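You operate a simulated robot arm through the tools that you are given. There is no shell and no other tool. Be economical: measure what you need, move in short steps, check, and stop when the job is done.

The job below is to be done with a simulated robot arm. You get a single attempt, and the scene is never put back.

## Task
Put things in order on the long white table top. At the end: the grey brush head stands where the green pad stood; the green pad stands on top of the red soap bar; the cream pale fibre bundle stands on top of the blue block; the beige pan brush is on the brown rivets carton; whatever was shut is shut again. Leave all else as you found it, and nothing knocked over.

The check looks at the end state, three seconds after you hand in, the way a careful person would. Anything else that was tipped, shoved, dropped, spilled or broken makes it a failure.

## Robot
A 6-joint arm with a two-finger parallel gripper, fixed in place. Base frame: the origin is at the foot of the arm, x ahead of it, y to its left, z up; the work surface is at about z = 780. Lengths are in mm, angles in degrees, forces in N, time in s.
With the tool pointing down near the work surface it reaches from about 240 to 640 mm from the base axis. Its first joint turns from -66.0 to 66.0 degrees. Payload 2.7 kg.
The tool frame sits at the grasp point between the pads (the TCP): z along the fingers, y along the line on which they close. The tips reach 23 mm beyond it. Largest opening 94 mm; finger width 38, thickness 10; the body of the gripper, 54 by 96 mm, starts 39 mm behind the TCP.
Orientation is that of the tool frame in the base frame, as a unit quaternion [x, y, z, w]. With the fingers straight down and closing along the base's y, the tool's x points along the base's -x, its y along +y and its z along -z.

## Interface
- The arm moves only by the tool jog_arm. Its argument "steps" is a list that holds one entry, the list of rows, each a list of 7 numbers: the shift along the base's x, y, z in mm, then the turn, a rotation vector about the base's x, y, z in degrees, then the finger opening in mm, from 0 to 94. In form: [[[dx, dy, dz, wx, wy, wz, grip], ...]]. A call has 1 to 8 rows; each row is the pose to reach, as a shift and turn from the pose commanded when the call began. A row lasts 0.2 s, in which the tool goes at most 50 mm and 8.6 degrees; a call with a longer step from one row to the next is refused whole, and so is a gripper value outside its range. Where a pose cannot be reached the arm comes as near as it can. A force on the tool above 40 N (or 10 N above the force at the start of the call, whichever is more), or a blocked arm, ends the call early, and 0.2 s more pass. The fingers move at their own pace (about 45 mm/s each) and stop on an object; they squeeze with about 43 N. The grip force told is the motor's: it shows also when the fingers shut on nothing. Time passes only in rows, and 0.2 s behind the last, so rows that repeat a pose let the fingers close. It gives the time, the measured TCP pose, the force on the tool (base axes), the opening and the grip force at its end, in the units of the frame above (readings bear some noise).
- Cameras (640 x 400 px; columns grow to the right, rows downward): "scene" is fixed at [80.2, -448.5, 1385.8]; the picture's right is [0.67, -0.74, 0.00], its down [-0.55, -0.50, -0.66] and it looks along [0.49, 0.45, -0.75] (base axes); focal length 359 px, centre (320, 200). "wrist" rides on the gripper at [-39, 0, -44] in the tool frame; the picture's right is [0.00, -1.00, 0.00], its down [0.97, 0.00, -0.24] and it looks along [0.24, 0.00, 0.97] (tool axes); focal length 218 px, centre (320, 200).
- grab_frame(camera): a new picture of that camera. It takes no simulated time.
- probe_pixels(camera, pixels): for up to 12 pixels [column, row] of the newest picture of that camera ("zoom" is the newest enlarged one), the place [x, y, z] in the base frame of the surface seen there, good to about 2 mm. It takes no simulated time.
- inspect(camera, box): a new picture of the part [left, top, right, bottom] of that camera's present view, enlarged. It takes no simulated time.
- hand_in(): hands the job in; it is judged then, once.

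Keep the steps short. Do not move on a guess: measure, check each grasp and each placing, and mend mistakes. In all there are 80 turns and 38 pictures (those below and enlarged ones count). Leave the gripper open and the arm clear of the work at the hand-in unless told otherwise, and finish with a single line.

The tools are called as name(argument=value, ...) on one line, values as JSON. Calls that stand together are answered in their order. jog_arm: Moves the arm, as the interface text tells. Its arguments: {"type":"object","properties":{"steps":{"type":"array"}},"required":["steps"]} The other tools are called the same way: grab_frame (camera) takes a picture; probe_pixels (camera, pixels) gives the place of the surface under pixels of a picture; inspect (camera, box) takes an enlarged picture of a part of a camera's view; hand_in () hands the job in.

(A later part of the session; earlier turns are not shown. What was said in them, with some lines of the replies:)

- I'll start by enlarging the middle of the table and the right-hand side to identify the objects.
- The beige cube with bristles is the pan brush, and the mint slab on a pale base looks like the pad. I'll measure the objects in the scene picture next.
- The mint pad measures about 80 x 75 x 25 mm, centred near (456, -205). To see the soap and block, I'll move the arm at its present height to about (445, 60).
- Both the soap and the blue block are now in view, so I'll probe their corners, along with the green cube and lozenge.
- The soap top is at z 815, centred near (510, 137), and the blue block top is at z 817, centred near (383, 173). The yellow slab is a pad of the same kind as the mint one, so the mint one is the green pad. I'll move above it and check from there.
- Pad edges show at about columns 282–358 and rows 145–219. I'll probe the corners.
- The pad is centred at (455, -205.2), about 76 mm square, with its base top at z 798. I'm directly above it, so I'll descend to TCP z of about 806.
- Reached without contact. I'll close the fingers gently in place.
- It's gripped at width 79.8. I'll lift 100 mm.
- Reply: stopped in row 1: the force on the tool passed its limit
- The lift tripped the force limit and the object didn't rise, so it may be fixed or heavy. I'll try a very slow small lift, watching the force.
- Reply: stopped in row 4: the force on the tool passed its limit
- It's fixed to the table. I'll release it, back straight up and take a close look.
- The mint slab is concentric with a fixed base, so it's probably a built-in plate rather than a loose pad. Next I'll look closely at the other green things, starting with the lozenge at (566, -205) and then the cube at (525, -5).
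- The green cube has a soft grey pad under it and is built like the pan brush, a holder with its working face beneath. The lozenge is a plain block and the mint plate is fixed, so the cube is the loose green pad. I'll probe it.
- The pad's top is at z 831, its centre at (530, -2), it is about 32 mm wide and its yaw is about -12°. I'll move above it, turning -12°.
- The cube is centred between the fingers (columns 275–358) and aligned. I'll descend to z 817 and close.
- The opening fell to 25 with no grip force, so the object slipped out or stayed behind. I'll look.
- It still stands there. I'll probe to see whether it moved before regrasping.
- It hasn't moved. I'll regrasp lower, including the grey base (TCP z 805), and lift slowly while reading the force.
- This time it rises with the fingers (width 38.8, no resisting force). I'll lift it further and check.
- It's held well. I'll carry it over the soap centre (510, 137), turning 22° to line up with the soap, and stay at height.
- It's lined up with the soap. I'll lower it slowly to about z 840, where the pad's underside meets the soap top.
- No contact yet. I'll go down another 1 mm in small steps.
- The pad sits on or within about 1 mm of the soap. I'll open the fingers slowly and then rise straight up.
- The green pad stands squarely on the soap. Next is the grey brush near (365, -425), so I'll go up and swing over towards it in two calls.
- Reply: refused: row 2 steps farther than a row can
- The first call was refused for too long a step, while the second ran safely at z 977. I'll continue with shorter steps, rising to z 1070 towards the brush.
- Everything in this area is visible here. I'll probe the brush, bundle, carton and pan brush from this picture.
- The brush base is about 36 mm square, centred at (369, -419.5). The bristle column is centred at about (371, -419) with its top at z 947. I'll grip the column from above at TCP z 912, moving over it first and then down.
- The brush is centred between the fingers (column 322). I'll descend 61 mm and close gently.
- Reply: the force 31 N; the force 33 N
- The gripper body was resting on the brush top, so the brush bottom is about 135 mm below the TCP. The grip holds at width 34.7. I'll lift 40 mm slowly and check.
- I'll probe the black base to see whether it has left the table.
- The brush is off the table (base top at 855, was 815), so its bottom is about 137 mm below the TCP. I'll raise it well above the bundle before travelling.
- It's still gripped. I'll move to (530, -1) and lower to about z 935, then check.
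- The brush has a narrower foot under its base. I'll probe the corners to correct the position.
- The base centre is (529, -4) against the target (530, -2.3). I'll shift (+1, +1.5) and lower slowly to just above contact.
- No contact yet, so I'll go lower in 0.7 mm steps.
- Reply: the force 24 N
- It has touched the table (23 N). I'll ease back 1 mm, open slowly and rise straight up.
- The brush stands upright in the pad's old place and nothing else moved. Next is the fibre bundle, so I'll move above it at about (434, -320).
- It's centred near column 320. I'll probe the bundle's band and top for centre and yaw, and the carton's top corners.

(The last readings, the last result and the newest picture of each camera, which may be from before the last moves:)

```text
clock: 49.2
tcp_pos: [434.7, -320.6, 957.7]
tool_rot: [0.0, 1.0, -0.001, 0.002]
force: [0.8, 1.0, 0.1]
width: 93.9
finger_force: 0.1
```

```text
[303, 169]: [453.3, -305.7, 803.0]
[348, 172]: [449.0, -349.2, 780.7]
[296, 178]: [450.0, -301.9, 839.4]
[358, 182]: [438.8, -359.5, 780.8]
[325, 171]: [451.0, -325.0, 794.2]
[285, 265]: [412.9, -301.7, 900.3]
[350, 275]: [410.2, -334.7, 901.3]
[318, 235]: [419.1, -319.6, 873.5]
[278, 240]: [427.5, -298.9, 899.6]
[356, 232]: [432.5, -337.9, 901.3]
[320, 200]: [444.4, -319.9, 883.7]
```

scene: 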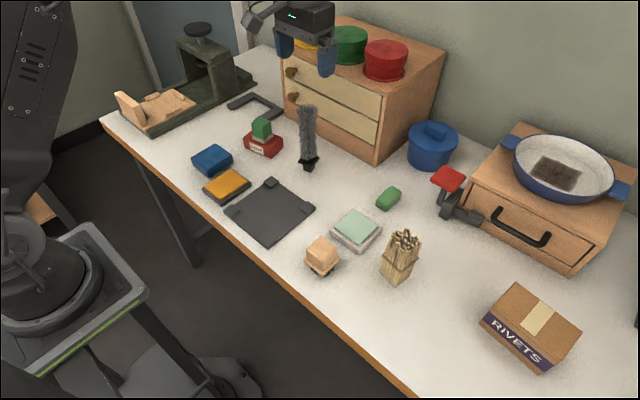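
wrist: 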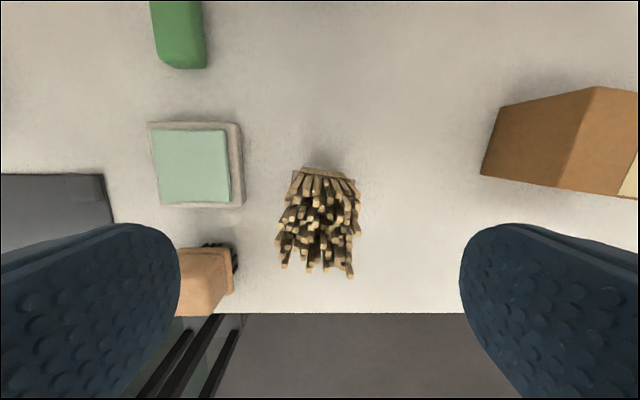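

The bundle is centred at (432, -320.5), yaw about -8°, top at z 901. I'll turn -8° and descend to z 867, keeping the palm above the fibre tips, then close.

jog_arm(steps=[[[-2.5, 0, 0, 0, 0, -8, 94], [-2.5, 0, -30, 0, 0, -8, 94], [-2.5, 0, -60, 0, 0, -8, 94], [-2.5, 0, -82, 0, 0, -8, 94], [-2.5, 0, -90, 0, 0, -8, 94], [-2.5, 0, -90, 0, 0, -8, 80], [-2.5, 0, -90, 0, 0, -8, 65], [-2.5, 0, -90, 0, 0, -8, 50]]])

jog_arm(steps=[[[0, 0, 0, 0, 0, 0, 35], [0, 0, 0, 0, 0, 0, 20], [0, 0, 0, 0, 0, 0, 20], [0, 0, 0, 0, 0, 0, 20]]])

jog_arm(steps=[[[0, 0, 0.5, 0, 0, 0, 20], [0, 0, 2, 0, 0, 0, 20], [0, 0, 4, 0, 0, 0, 20], [0, 0, 7, 0, 0, 0, 20], [0, 0, 12, 0, 0, 0, 20], [0, 0, 20, 0, 0, 0, 20], [0, 0, 30, 0, 0, 0, 20]]])

```text
clock: 51.0
tcp_pos: [431.3, -319.6, 868.4]
tool_rot: [0.07, 0.998, -0.001, 0.002]
force: [-0.2, -0.1, -0.4]
width: 49.7
finger_force: 0.1
```

```text
clock: 52.0
tcp_pos: [432.6, -319.7, 866.9]
tool_rot: [0.07, 0.998, -0.001, 0.002]
force: [1.2, 0.0, 0.6]
width: 45.5
finger_force: 42.9
```

```text
clock: 53.6
tcp_pos: [432.0, -320.1, 897.5]
tool_rot: [0.069, 0.998, -0.001, 0.002]
force: [-0.6, 0.8, -0.6]
width: 45.8
finger_force: 43.4
```

The grip is holding (width 45.8). I'll raise it and start across.

jog_arm(steps=[[[0, 0, 25, 0, 0, 0, 20], [0, 0, 60, 0, 0, 0, 20], [0, 0, 95, 0, 0, 0, 20], [-2, 15, 112, 0, 0, 4, 20], [-6, 50, 112, 0, 0, 8, 20], [-10, 90, 112, 0, 0, 8, 20], [-14, 132, 112, 0, 0, 8, 20], [-18, 174, 112, 0, 0, 8, 20]]])

jog_arm(steps=[[[-4, 42, 0, 0, 0, 0, 20], [-8, 84, 0, 0, 0, 0, 20], [-12, 126, 0, 0, 0, 0, 20], [-16, 168, 0, 0, 0, 0, 20], [-20, 210, 0, 0, 0, 0, 20], [-24, 252, 0, 0, 0, 0, 20], [-28, 290, 0, 0, 0, 0, 20], [-31, 319, 0, 0, 0, 0, 20]]])

jog_arm(steps=[[[0, 0, -30, 0, 0, 0, 20], [0, 0, -60, 0, 0, 0, 20], [0, 0, -80, 0, 0, 0, 20], [0, 0, -88, 0, 0, 0, 20], [0, 0, -88, 0, 0, 0, 20]]])

inspect(camera="scene", box=[160, 100, 288, 180])

```text
clock: 55.4
tcp_pos: [413.9, -147.7, 1009.8]
tool_rot: [0.001, 1.0, -0.001, 0.001]
force: [0.8, 0.8, -1.2]
width: 45.7
finger_force: 42.7
```

```text
clock: 57.2
tcp_pos: [380.6, 173.1, 1009.8]
tool_rot: [0.0, 1.0, -0.001, 0.001]
force: [-0.5, 0.2, -0.4]
width: 45.7
finger_force: 43.3
```

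```text
clock: 58.4
tcp_pos: [382.4, 172.8, 920.9]
tool_rot: [-0.001, 1.0, -0.001, 0.002]
force: [0.3, 0.0, -1.6]
width: 45.7
finger_force: 43.1
```

```text
5.00 times, centred on (224, 140) of scene
```

zoom: 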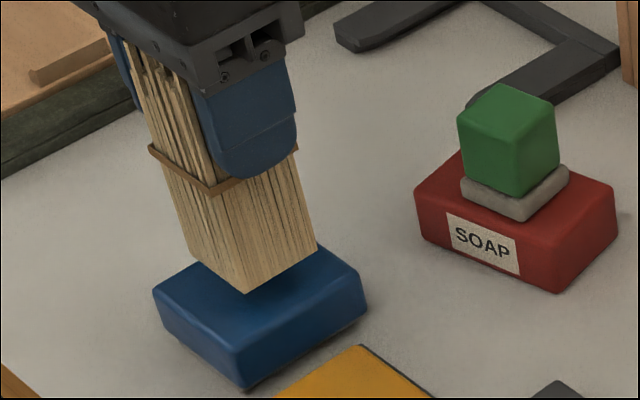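

It hangs over the block. I'll probe the bundle's bottom corners and the block's top corners.

probe_pixels(camera="zoom", pixels=[[247, 288], [193, 252], [312, 247], [245, 275], [156, 296], [238, 350], [363, 284], [310, 252], [200, 310], [320, 285], [270, 305]])

```text
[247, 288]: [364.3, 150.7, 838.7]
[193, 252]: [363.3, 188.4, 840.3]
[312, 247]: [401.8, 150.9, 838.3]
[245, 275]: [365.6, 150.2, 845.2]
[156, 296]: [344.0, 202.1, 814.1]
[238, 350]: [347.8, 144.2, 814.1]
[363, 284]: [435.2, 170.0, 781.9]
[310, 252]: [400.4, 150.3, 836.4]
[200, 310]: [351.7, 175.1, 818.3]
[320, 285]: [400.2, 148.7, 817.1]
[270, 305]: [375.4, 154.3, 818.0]
```

The bundle bottom is centred at (383, 169.5) at z of about 837, and the block at (382.5, 173, 817). I'll shift y by +3 and lower slowly by 18 mm.

jog_arm(steps=[[[0, 3, -6, 0, 0, 0, 20], [0, 3, -12, 0, 0, 0, 20], [0, 3, -15, 0, 0, 0, 20], [0, 3, -17, 0, 0, 0, 20], [0, 3, -18, 0, 0, 0, 20], [0, 3, -18, 0, 0, 0, 20]]])

jog_arm(steps=[[[0, 0, -0.7, 0, 0, 0, 20], [0, 0, -1.4, 0, 0, 0, 20], [0, 0, -1.4, 0, 0, 0, 20]]])

```text
clock: 59.8
tcp_pos: [381.9, 174.8, 902.4]
tool_rot: [0.0, 1.0, 0.0, 0.001]
force: [0.1, 0.0, -0.7]
width: 45.6
finger_force: 43.0
```

```text
clock: 60.6
tcp_pos: [383.4, 175.7, 904.0]
tool_rot: [0.0, 1.0, 0.001, 0.001]
force: [-3.8, -3.3, 19.6]
width: 45.5
finger_force: 42.9
```

It's in contact (about 20 N). I'll ease up 0.7 mm, release, and rise.

jog_arm(steps=[[[0, 0, 0.7, 0, 0, 0, 20], [0, 0, 0.7, 0, 0, 0, 48], [0, 0, 0.7, 0, 0, 0, 60], [0, 0, 0.7, 0, 0, 0, 80], [0, 0, 0.7, 0, 0, 0, 90], [0, 0, 0.7, 0, 0, 0, 90]]])

jog_arm(steps=[[[0, 0, 5, 0, 0, 0, 90], [0, 0, 20, 0, 0, 0, 90], [0, 0, 55, 0, 0, 0, 90], [0, 0, 100, 0, 0, 0, 90], [0, 0, 130, 0, 0, 0, 90]]])

inspect(camera="scene", box=[160, 80, 352, 200])

```text
clock: 62.0
tcp_pos: [383.4, 176.0, 902.7]
tool_rot: [0.001, 1.0, -0.001, 0.002]
force: [-0.9, 0.0, 0.2]
width: 89.9
finger_force: 0.0
```

```text
clock: 63.2
tcp_pos: [382.5, 177.3, 1033.6]
tool_rot: [0.0, 1.0, -0.001, 0.001]
force: [-0.9, 0.1, 0.4]
width: 90.1
finger_force: 0.0
```

```text
3.33 times, centred on (256, 140) of scene
```

zoom: 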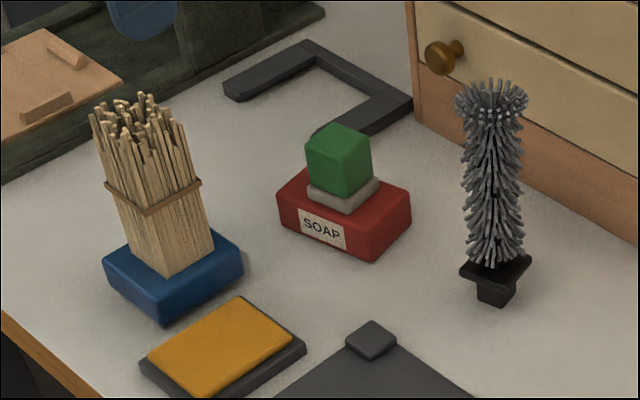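

The bundle stands on the block, and the pad and brush are fine. Last is the pan brush at (352, -205), which goes onto the carton. The carton top is centred at (470, -539), 715 mm out, so I'll need the tool tilted outwards. I'll grasp with a 30° forward tilt to gain reach, so now I'll move towards the pan brush while tilting.

jog_arm(steps=[[[0, -43, 0, 0, 0, 0, 94], [0, -86, 0, 0, 0, 0, 94], [-4, -129, 0, 0, 0, 0, 94], [-8, -172, 0, 0, 0, 0, 94], [-12, -215, 0, 0, -7.5, 0, 94], [-16, -258, 0, 0, -15, 0, 94], [-20, -301, 0, 0, -22.5, 0, 94], [-25, -342, 0, 0, -30, 0, 94]]])

jog_arm(steps=[[[-5, -40, -30, 0, 0, 0, 94], [-5, -40, -75, 0, 0, 0, 94], [-5, -40, -115, 0, 0, 0, 94], [-5, -40, -115, 0, 0, 0, 94]]])

grab_frame(camera="wrist")

```text
clock: 65.0
tcp_pos: [356.2, -169.2, 1031.7]
tool_rot: [0.0, 0.965, -0.001, 0.261]
force: [0.6, 0.2, -0.3]
width: 93.5
finger_force: 0.0
```

```text
refused: row 1 steps farther than a row can; nothing moved
```

```text
5 pictures are left
```

wrist: 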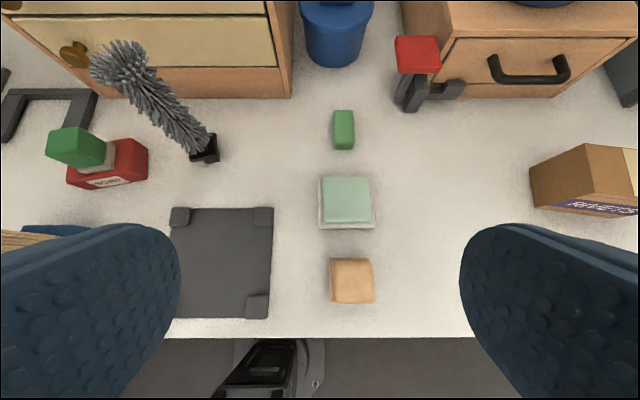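

The tilt is right (the view looks forward). Pan brush is at columns 330–374, rows 258–304, so I'll probe it.

probe_pixels(camera="wrist", pixels=[[333, 262], [370, 260], [333, 299], [371, 299], [352, 280], [330, 280], [374, 280], [352, 259], [352, 302], [541, 170], [560, 150], [590, 180]])

```text
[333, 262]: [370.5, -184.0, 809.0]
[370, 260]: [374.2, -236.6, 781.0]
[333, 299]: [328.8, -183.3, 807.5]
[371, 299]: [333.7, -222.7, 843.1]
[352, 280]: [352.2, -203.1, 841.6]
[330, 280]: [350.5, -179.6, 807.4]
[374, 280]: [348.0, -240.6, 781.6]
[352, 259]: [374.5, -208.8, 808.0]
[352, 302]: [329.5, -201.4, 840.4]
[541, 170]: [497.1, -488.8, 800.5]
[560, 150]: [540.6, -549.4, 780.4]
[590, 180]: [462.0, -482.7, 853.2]
```

The flange is centred at about (351.5, -204.5). I'll move over it and descend part of the way to z 860.

jog_arm(steps=[[[-2, -18, -20, 0, 0, 0, 94], [-4.5, -35, -40, 0, 0, 0, 94], [-4.5, -35, -80, 0, 0, 0, 94], [-4.5, -35, -120, 0, 0, 0, 94], [-4.5, -35, -155, 0, 0, 0, 94], [-4.5, -35, -172, 0, 0, 0, 94], [-4.5, -35, -172, 0, 0, 0, 94], [-4.5, -35, -172, 0, 0, 0, 94]]])

```text
clock: 66.8
tcp_pos: [354.0, -201.3, 860.1]
tool_rot: [0.001, 0.966, 0.0, 0.26]
force: [-0.2, -0.1, 0.7]
width: 94.0
finger_force: 0.0
```

I'm close. I'll descend to z 820 with a small correction.

jog_arm(steps=[[[-1, -2, -15, 0, 0, 0, 94], [-1, -2, -30, 0, 0, 0, 94], [-1, -2, -40, 0, 0, 0, 94], [-1, -2, -40, 0, 0, 0, 94]]])

inspect(camera="scene", box=[272, 210, 368, 270])

```text
clock: 67.8
tcp_pos: [352.2, -202.2, 820.8]
tool_rot: [0.0, 0.965, 0.0, 0.26]
force: [-0.1, 0.0, -0.3]
width: 93.8
finger_force: 0.0
```

```text
6.67 times, centred on (320, 240) of scene
```

zoom: 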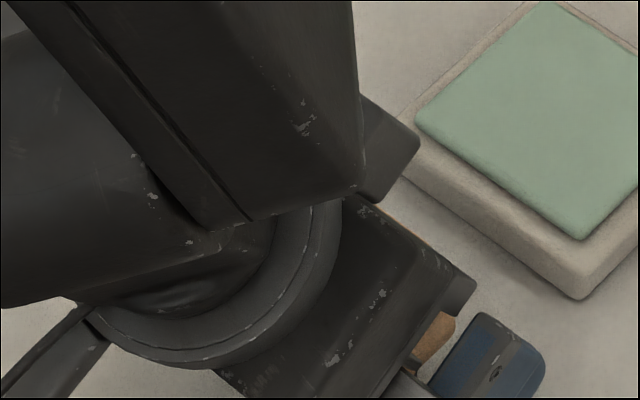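

The brush is between the fingers, so I'll close gently and then test with a small lift.

jog_arm(steps=[[[0, -1.5, 0, 0, 0, 0, 80], [0, -1.5, 0, 0, 0, 0, 68], [0, -1.5, 0, 0, 0, 0, 58], [0, -1.5, 0, 0, 0, 0, 48], [0, -1.5, 0, 0, 0, 0, 30], [0, -1.5, 0, 0, 0, 0, 30], [0, -1.5, 0, 0, 0, 0, 30]]])

jog_arm(steps=[[[0, 0, 0.5, 0, 0, 0, 30], [0, 0, 2, 0, 0, 0, 30], [0, 0, 4, 0, 0, 0, 30], [0, 0, 8, 0, 0, 0, 30], [0, 0, 14, 0, 0, 0, 30], [0, 0, 22, 0, 0, 0, 30]]])

```text
clock: 69.4
tcp_pos: [352.3, -204.8, 820.8]
tool_rot: [0.0, 0.966, -0.001, 0.26]
force: [0.7, -0.2, 0.3]
width: 51.1
finger_force: 42.8
```

```text
clock: 70.8
tcp_pos: [351.5, -204.4, 842.2]
tool_rot: [0.0, 0.966, -0.001, 0.26]
force: [0.1, 1.3, -1.0]
width: 51.2
finger_force: 43.3
```

It's held (width 51.2 on the flange). I'll lift to z 960 and begin the move with yaw to -24°.

jog_arm(steps=[[[0, 0, 25, 0, 0, 0, 30], [0, 0, 60, 0, 0, -4, 30], [0, 0, 95, 0, 0, -8, 30], [5, -15, 118, 0, 0, -12, 30], [18, -50, 118, 0, 0, -16, 30], [32, -87, 118, 0, 0, -20, 30], [46, -124, 118, 0, 0, -24, 30], [60, -161, 118, 0, 0, -24, 30]]])

jog_arm(steps=[[[13, -32, 0, 0, 0, 0, 30], [26, -64, 0, 0, 0, 0, 30], [39, -96, 0, 0, 0, 0, 30], [52, -128, 0, 0, 0, 0, 30], [62, -150, 0, 0, 0, 0, 30], [62, -150, 0, 0, 0, 0, 30]]])

```text
clock: 72.6
tcp_pos: [411.5, -366.4, 960.9]
tool_rot: [0.201, 0.945, -0.054, 0.254]
force: [0.1, 0.3, -0.5]
width: 51.1
finger_force: 43.2
```

```text
clock: 74.0
tcp_pos: [473.2, -515.0, 960.8]
tool_rot: [0.2, 0.945, -0.054, 0.254]
force: [0.0, 0.7, -0.5]
width: 51.2
finger_force: 42.6
```

That position is reachable. I'll lower to z 912 and check against the carton.

jog_arm(steps=[[[0, 0, -20, 0, 0, 0, 30], [0, 0, -38, 0, 0, 0, 30], [0, 0, -49, 0, 0, 0, 30], [0, 0, -49, 0, 0, 0, 30]]])

inspect(camera="scene", box=[440, 240, 600, 380])

```text
clock: 75.0
tcp_pos: [474.7, -515.9, 911.9]
tool_rot: [0.201, 0.944, -0.054, 0.255]
force: [0.1, 0.6, -0.9]
width: 51.1
finger_force: 43.2
```

```text
2.86 times, centred on (520, 310) of scene
```

zoom: 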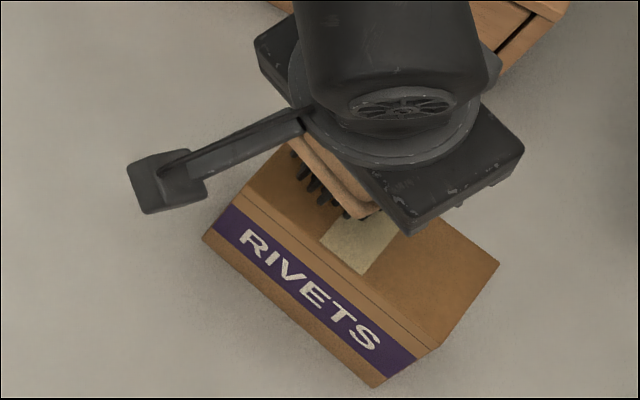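

The flange and bristles show over the carton top. I'll probe the bristle feet, flange corners and carton edges.

probe_pixels(camera="zoom", pixels=[[291, 145], [362, 215], [348, 213], [302, 178], [322, 197], [312, 187], [376, 208], [335, 175], [290, 165], [235, 200], [430, 352], [495, 265]])

```text
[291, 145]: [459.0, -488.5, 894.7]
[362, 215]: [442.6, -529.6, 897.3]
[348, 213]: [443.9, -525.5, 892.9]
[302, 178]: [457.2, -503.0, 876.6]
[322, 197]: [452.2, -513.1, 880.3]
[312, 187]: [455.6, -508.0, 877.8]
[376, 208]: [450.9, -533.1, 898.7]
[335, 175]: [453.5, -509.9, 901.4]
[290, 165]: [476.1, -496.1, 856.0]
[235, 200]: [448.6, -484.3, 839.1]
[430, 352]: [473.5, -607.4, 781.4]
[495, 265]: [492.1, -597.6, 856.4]
```

The flange centre is (473, -518), right on the carton's centreline and within its edges. The feet are about 16 mm above the top, so I'll lower slowly.

jog_arm(steps=[[[0, 0, -6, 0, 0, 0, 30], [0, 0, -10, 0, 0, 0, 30], [0, 0, -12.5, 0, 0, 0, 30], [0, 0, -14, 0, 0, 0, 30], [0, 0, -14, 0, 0, 0, 30]]])

jog_arm(steps=[[[0, 0, -0.6, 0, 0, 0, 30], [0, 0, -1.2, 0, 0, 0, 30], [0, 0, -1.2, 0, 0, 0, 30]]])

```text
clock: 76.2
tcp_pos: [473.6, -515.5, 898.8]
tool_rot: [0.201, 0.944, -0.054, 0.254]
force: [-0.5, -0.3, -1.0]
width: 51.3
finger_force: 43.1
```

```text
clock: 77.0
tcp_pos: [474.4, -516.5, 896.6]
tool_rot: [0.201, 0.944, -0.054, 0.255]
force: [-0.7, 0.8, -0.6]
width: 51.0
finger_force: 42.5
```

No contact yet. I'll make another small lowering.

jog_arm(steps=[[[0, 0, -0.6, 0, 0, 0, 30], [0, 0, -1.2, 0, 0, 0, 30], [0, 0, -1.2, 0, 0, 0, 30]]])

```text
clock: 77.8
tcp_pos: [473.9, -517.7, 896.3]
tool_rot: [0.201, 0.944, -0.056, 0.256]
force: [-2.7, 1.0, 3.7]
width: 51.0
finger_force: 42.9
```

Light contact (3.7 N). I'll release slowly and rise straight up.

jog_arm(steps=[[[0, 0, 0, 0, 0, 0, 54], [0, 0, 0, 0, 0, 0, 64], [0, 0, 0, 0, 0, 0, 76], [0, 0, 0, 0, 0, 0, 88], [0, 0, 0, 0, 0, 0, 88], [0, 0, 5, 0, 0, 0, 88], [0, 0, 25, 0, 0, 0, 88], [0, 0, 60, 0, 0, 0, 88]]])

jog_arm(steps=[[[0, 0, 45, 0, 0, 0, 94], [-30, 30, 70, 0, 0, 0, 94], [-60, 63, 80, 0, 0, 0, 94], [-90, 97, 90, 0, 0, 0, 94], [-110, 137, 90, 0, 0, 0, 94], [-120, 180, 90, 0, 0, 0, 94], [-125, 224, 90, 0, 0, 0, 94], [-130, 268, 90, 0, 0, 0, 94]]])

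grab_frame(camera="scene")

```text
clock: 79.6
tcp_pos: [474.1, -515.0, 955.7]
tool_rot: [0.202, 0.944, -0.056, 0.255]
force: [-0.6, 0.1, 0.6]
width: 88.0
finger_force: 0.0
```

```text
clock: 81.4
tcp_pos: [345.4, -248.0, 1045.4]
tool_rot: [0.202, 0.944, -0.054, 0.254]
force: [-0.2, 0.4, 0.0]
width: 94.0
finger_force: 0.0
```

```text
2 pictures are left
```

scene: 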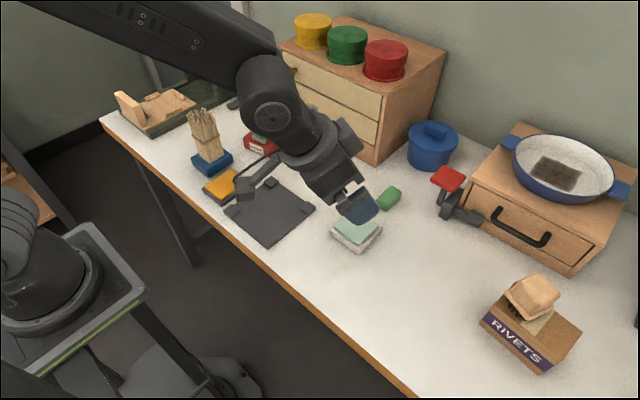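

The pan brush looks a little tilted, so I'll enlarge the carton.

inspect(camera="scene", box=[475, 265, 587, 375])

```text
3.64 times, centred on (531, 320) of scene
```

zoom: 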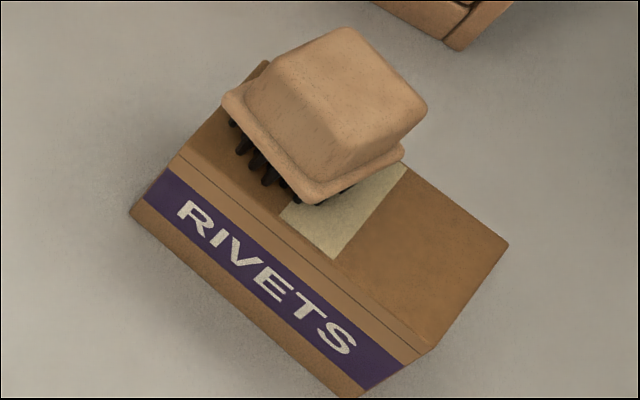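

probe_pixels(camera="zoom", pixels=[[345, 35], [418, 105], [330, 150], [262, 85], [340, 90], [226, 97], [308, 200], [400, 153], [270, 150], [240, 200], [500, 245], [420, 345]])

```text
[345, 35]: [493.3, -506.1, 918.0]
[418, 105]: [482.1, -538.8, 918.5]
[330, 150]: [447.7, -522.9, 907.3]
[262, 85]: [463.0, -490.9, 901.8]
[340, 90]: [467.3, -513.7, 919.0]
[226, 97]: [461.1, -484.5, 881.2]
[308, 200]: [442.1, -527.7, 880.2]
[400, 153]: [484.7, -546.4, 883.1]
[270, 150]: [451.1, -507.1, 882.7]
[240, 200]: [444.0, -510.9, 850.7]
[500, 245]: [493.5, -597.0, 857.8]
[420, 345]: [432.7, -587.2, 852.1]
```

The pan brush is level (top 918–919, flange 881–883) and the carton hasn't moved. I'll straighten the tool, move to near the start pose, and take one last full picture.

jog_arm(steps=[[[-5, 20, 10, 3.05, 6.85, 0, 94], [-10, 50, 20, 6.1, 13.7, 0, 94], [-20, 80, 30, 9.15, 20.5, 0, 94], [-25, 115, 30, 12.2, 27.4, 0, 94], [-30, 150, 30, 12.2, 27.4, 0, 94], [-30, 160, 30, 12.2, 27.4, 0, 94]]])

grab_frame(camera="scene")

```text
clock: 82.8
tcp_pos: [314.3, -87.3, 1074.7]
tool_rot: [0.207, 0.978, -0.001, 0.001]
force: [0.0, -0.7, 0.4]
width: 93.9
finger_force: 0.0
```

```text
0 pictures are left
```

scene: 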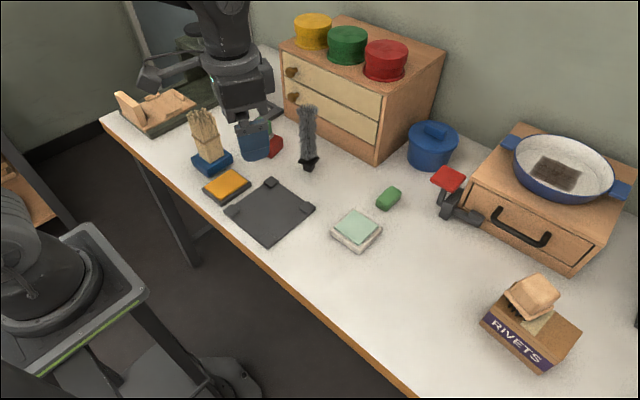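

Everything visible is in its place, the drawers are shut, and the arm is clear with the gripper open. I'll hand in now.

hand_in()

```text
The job is handed in.
```

Handed in with all four placements made and the drawers never opened; I took the green cube on the grey base as the "green pad", because the flat mint plate I tried first is fixed to the table.
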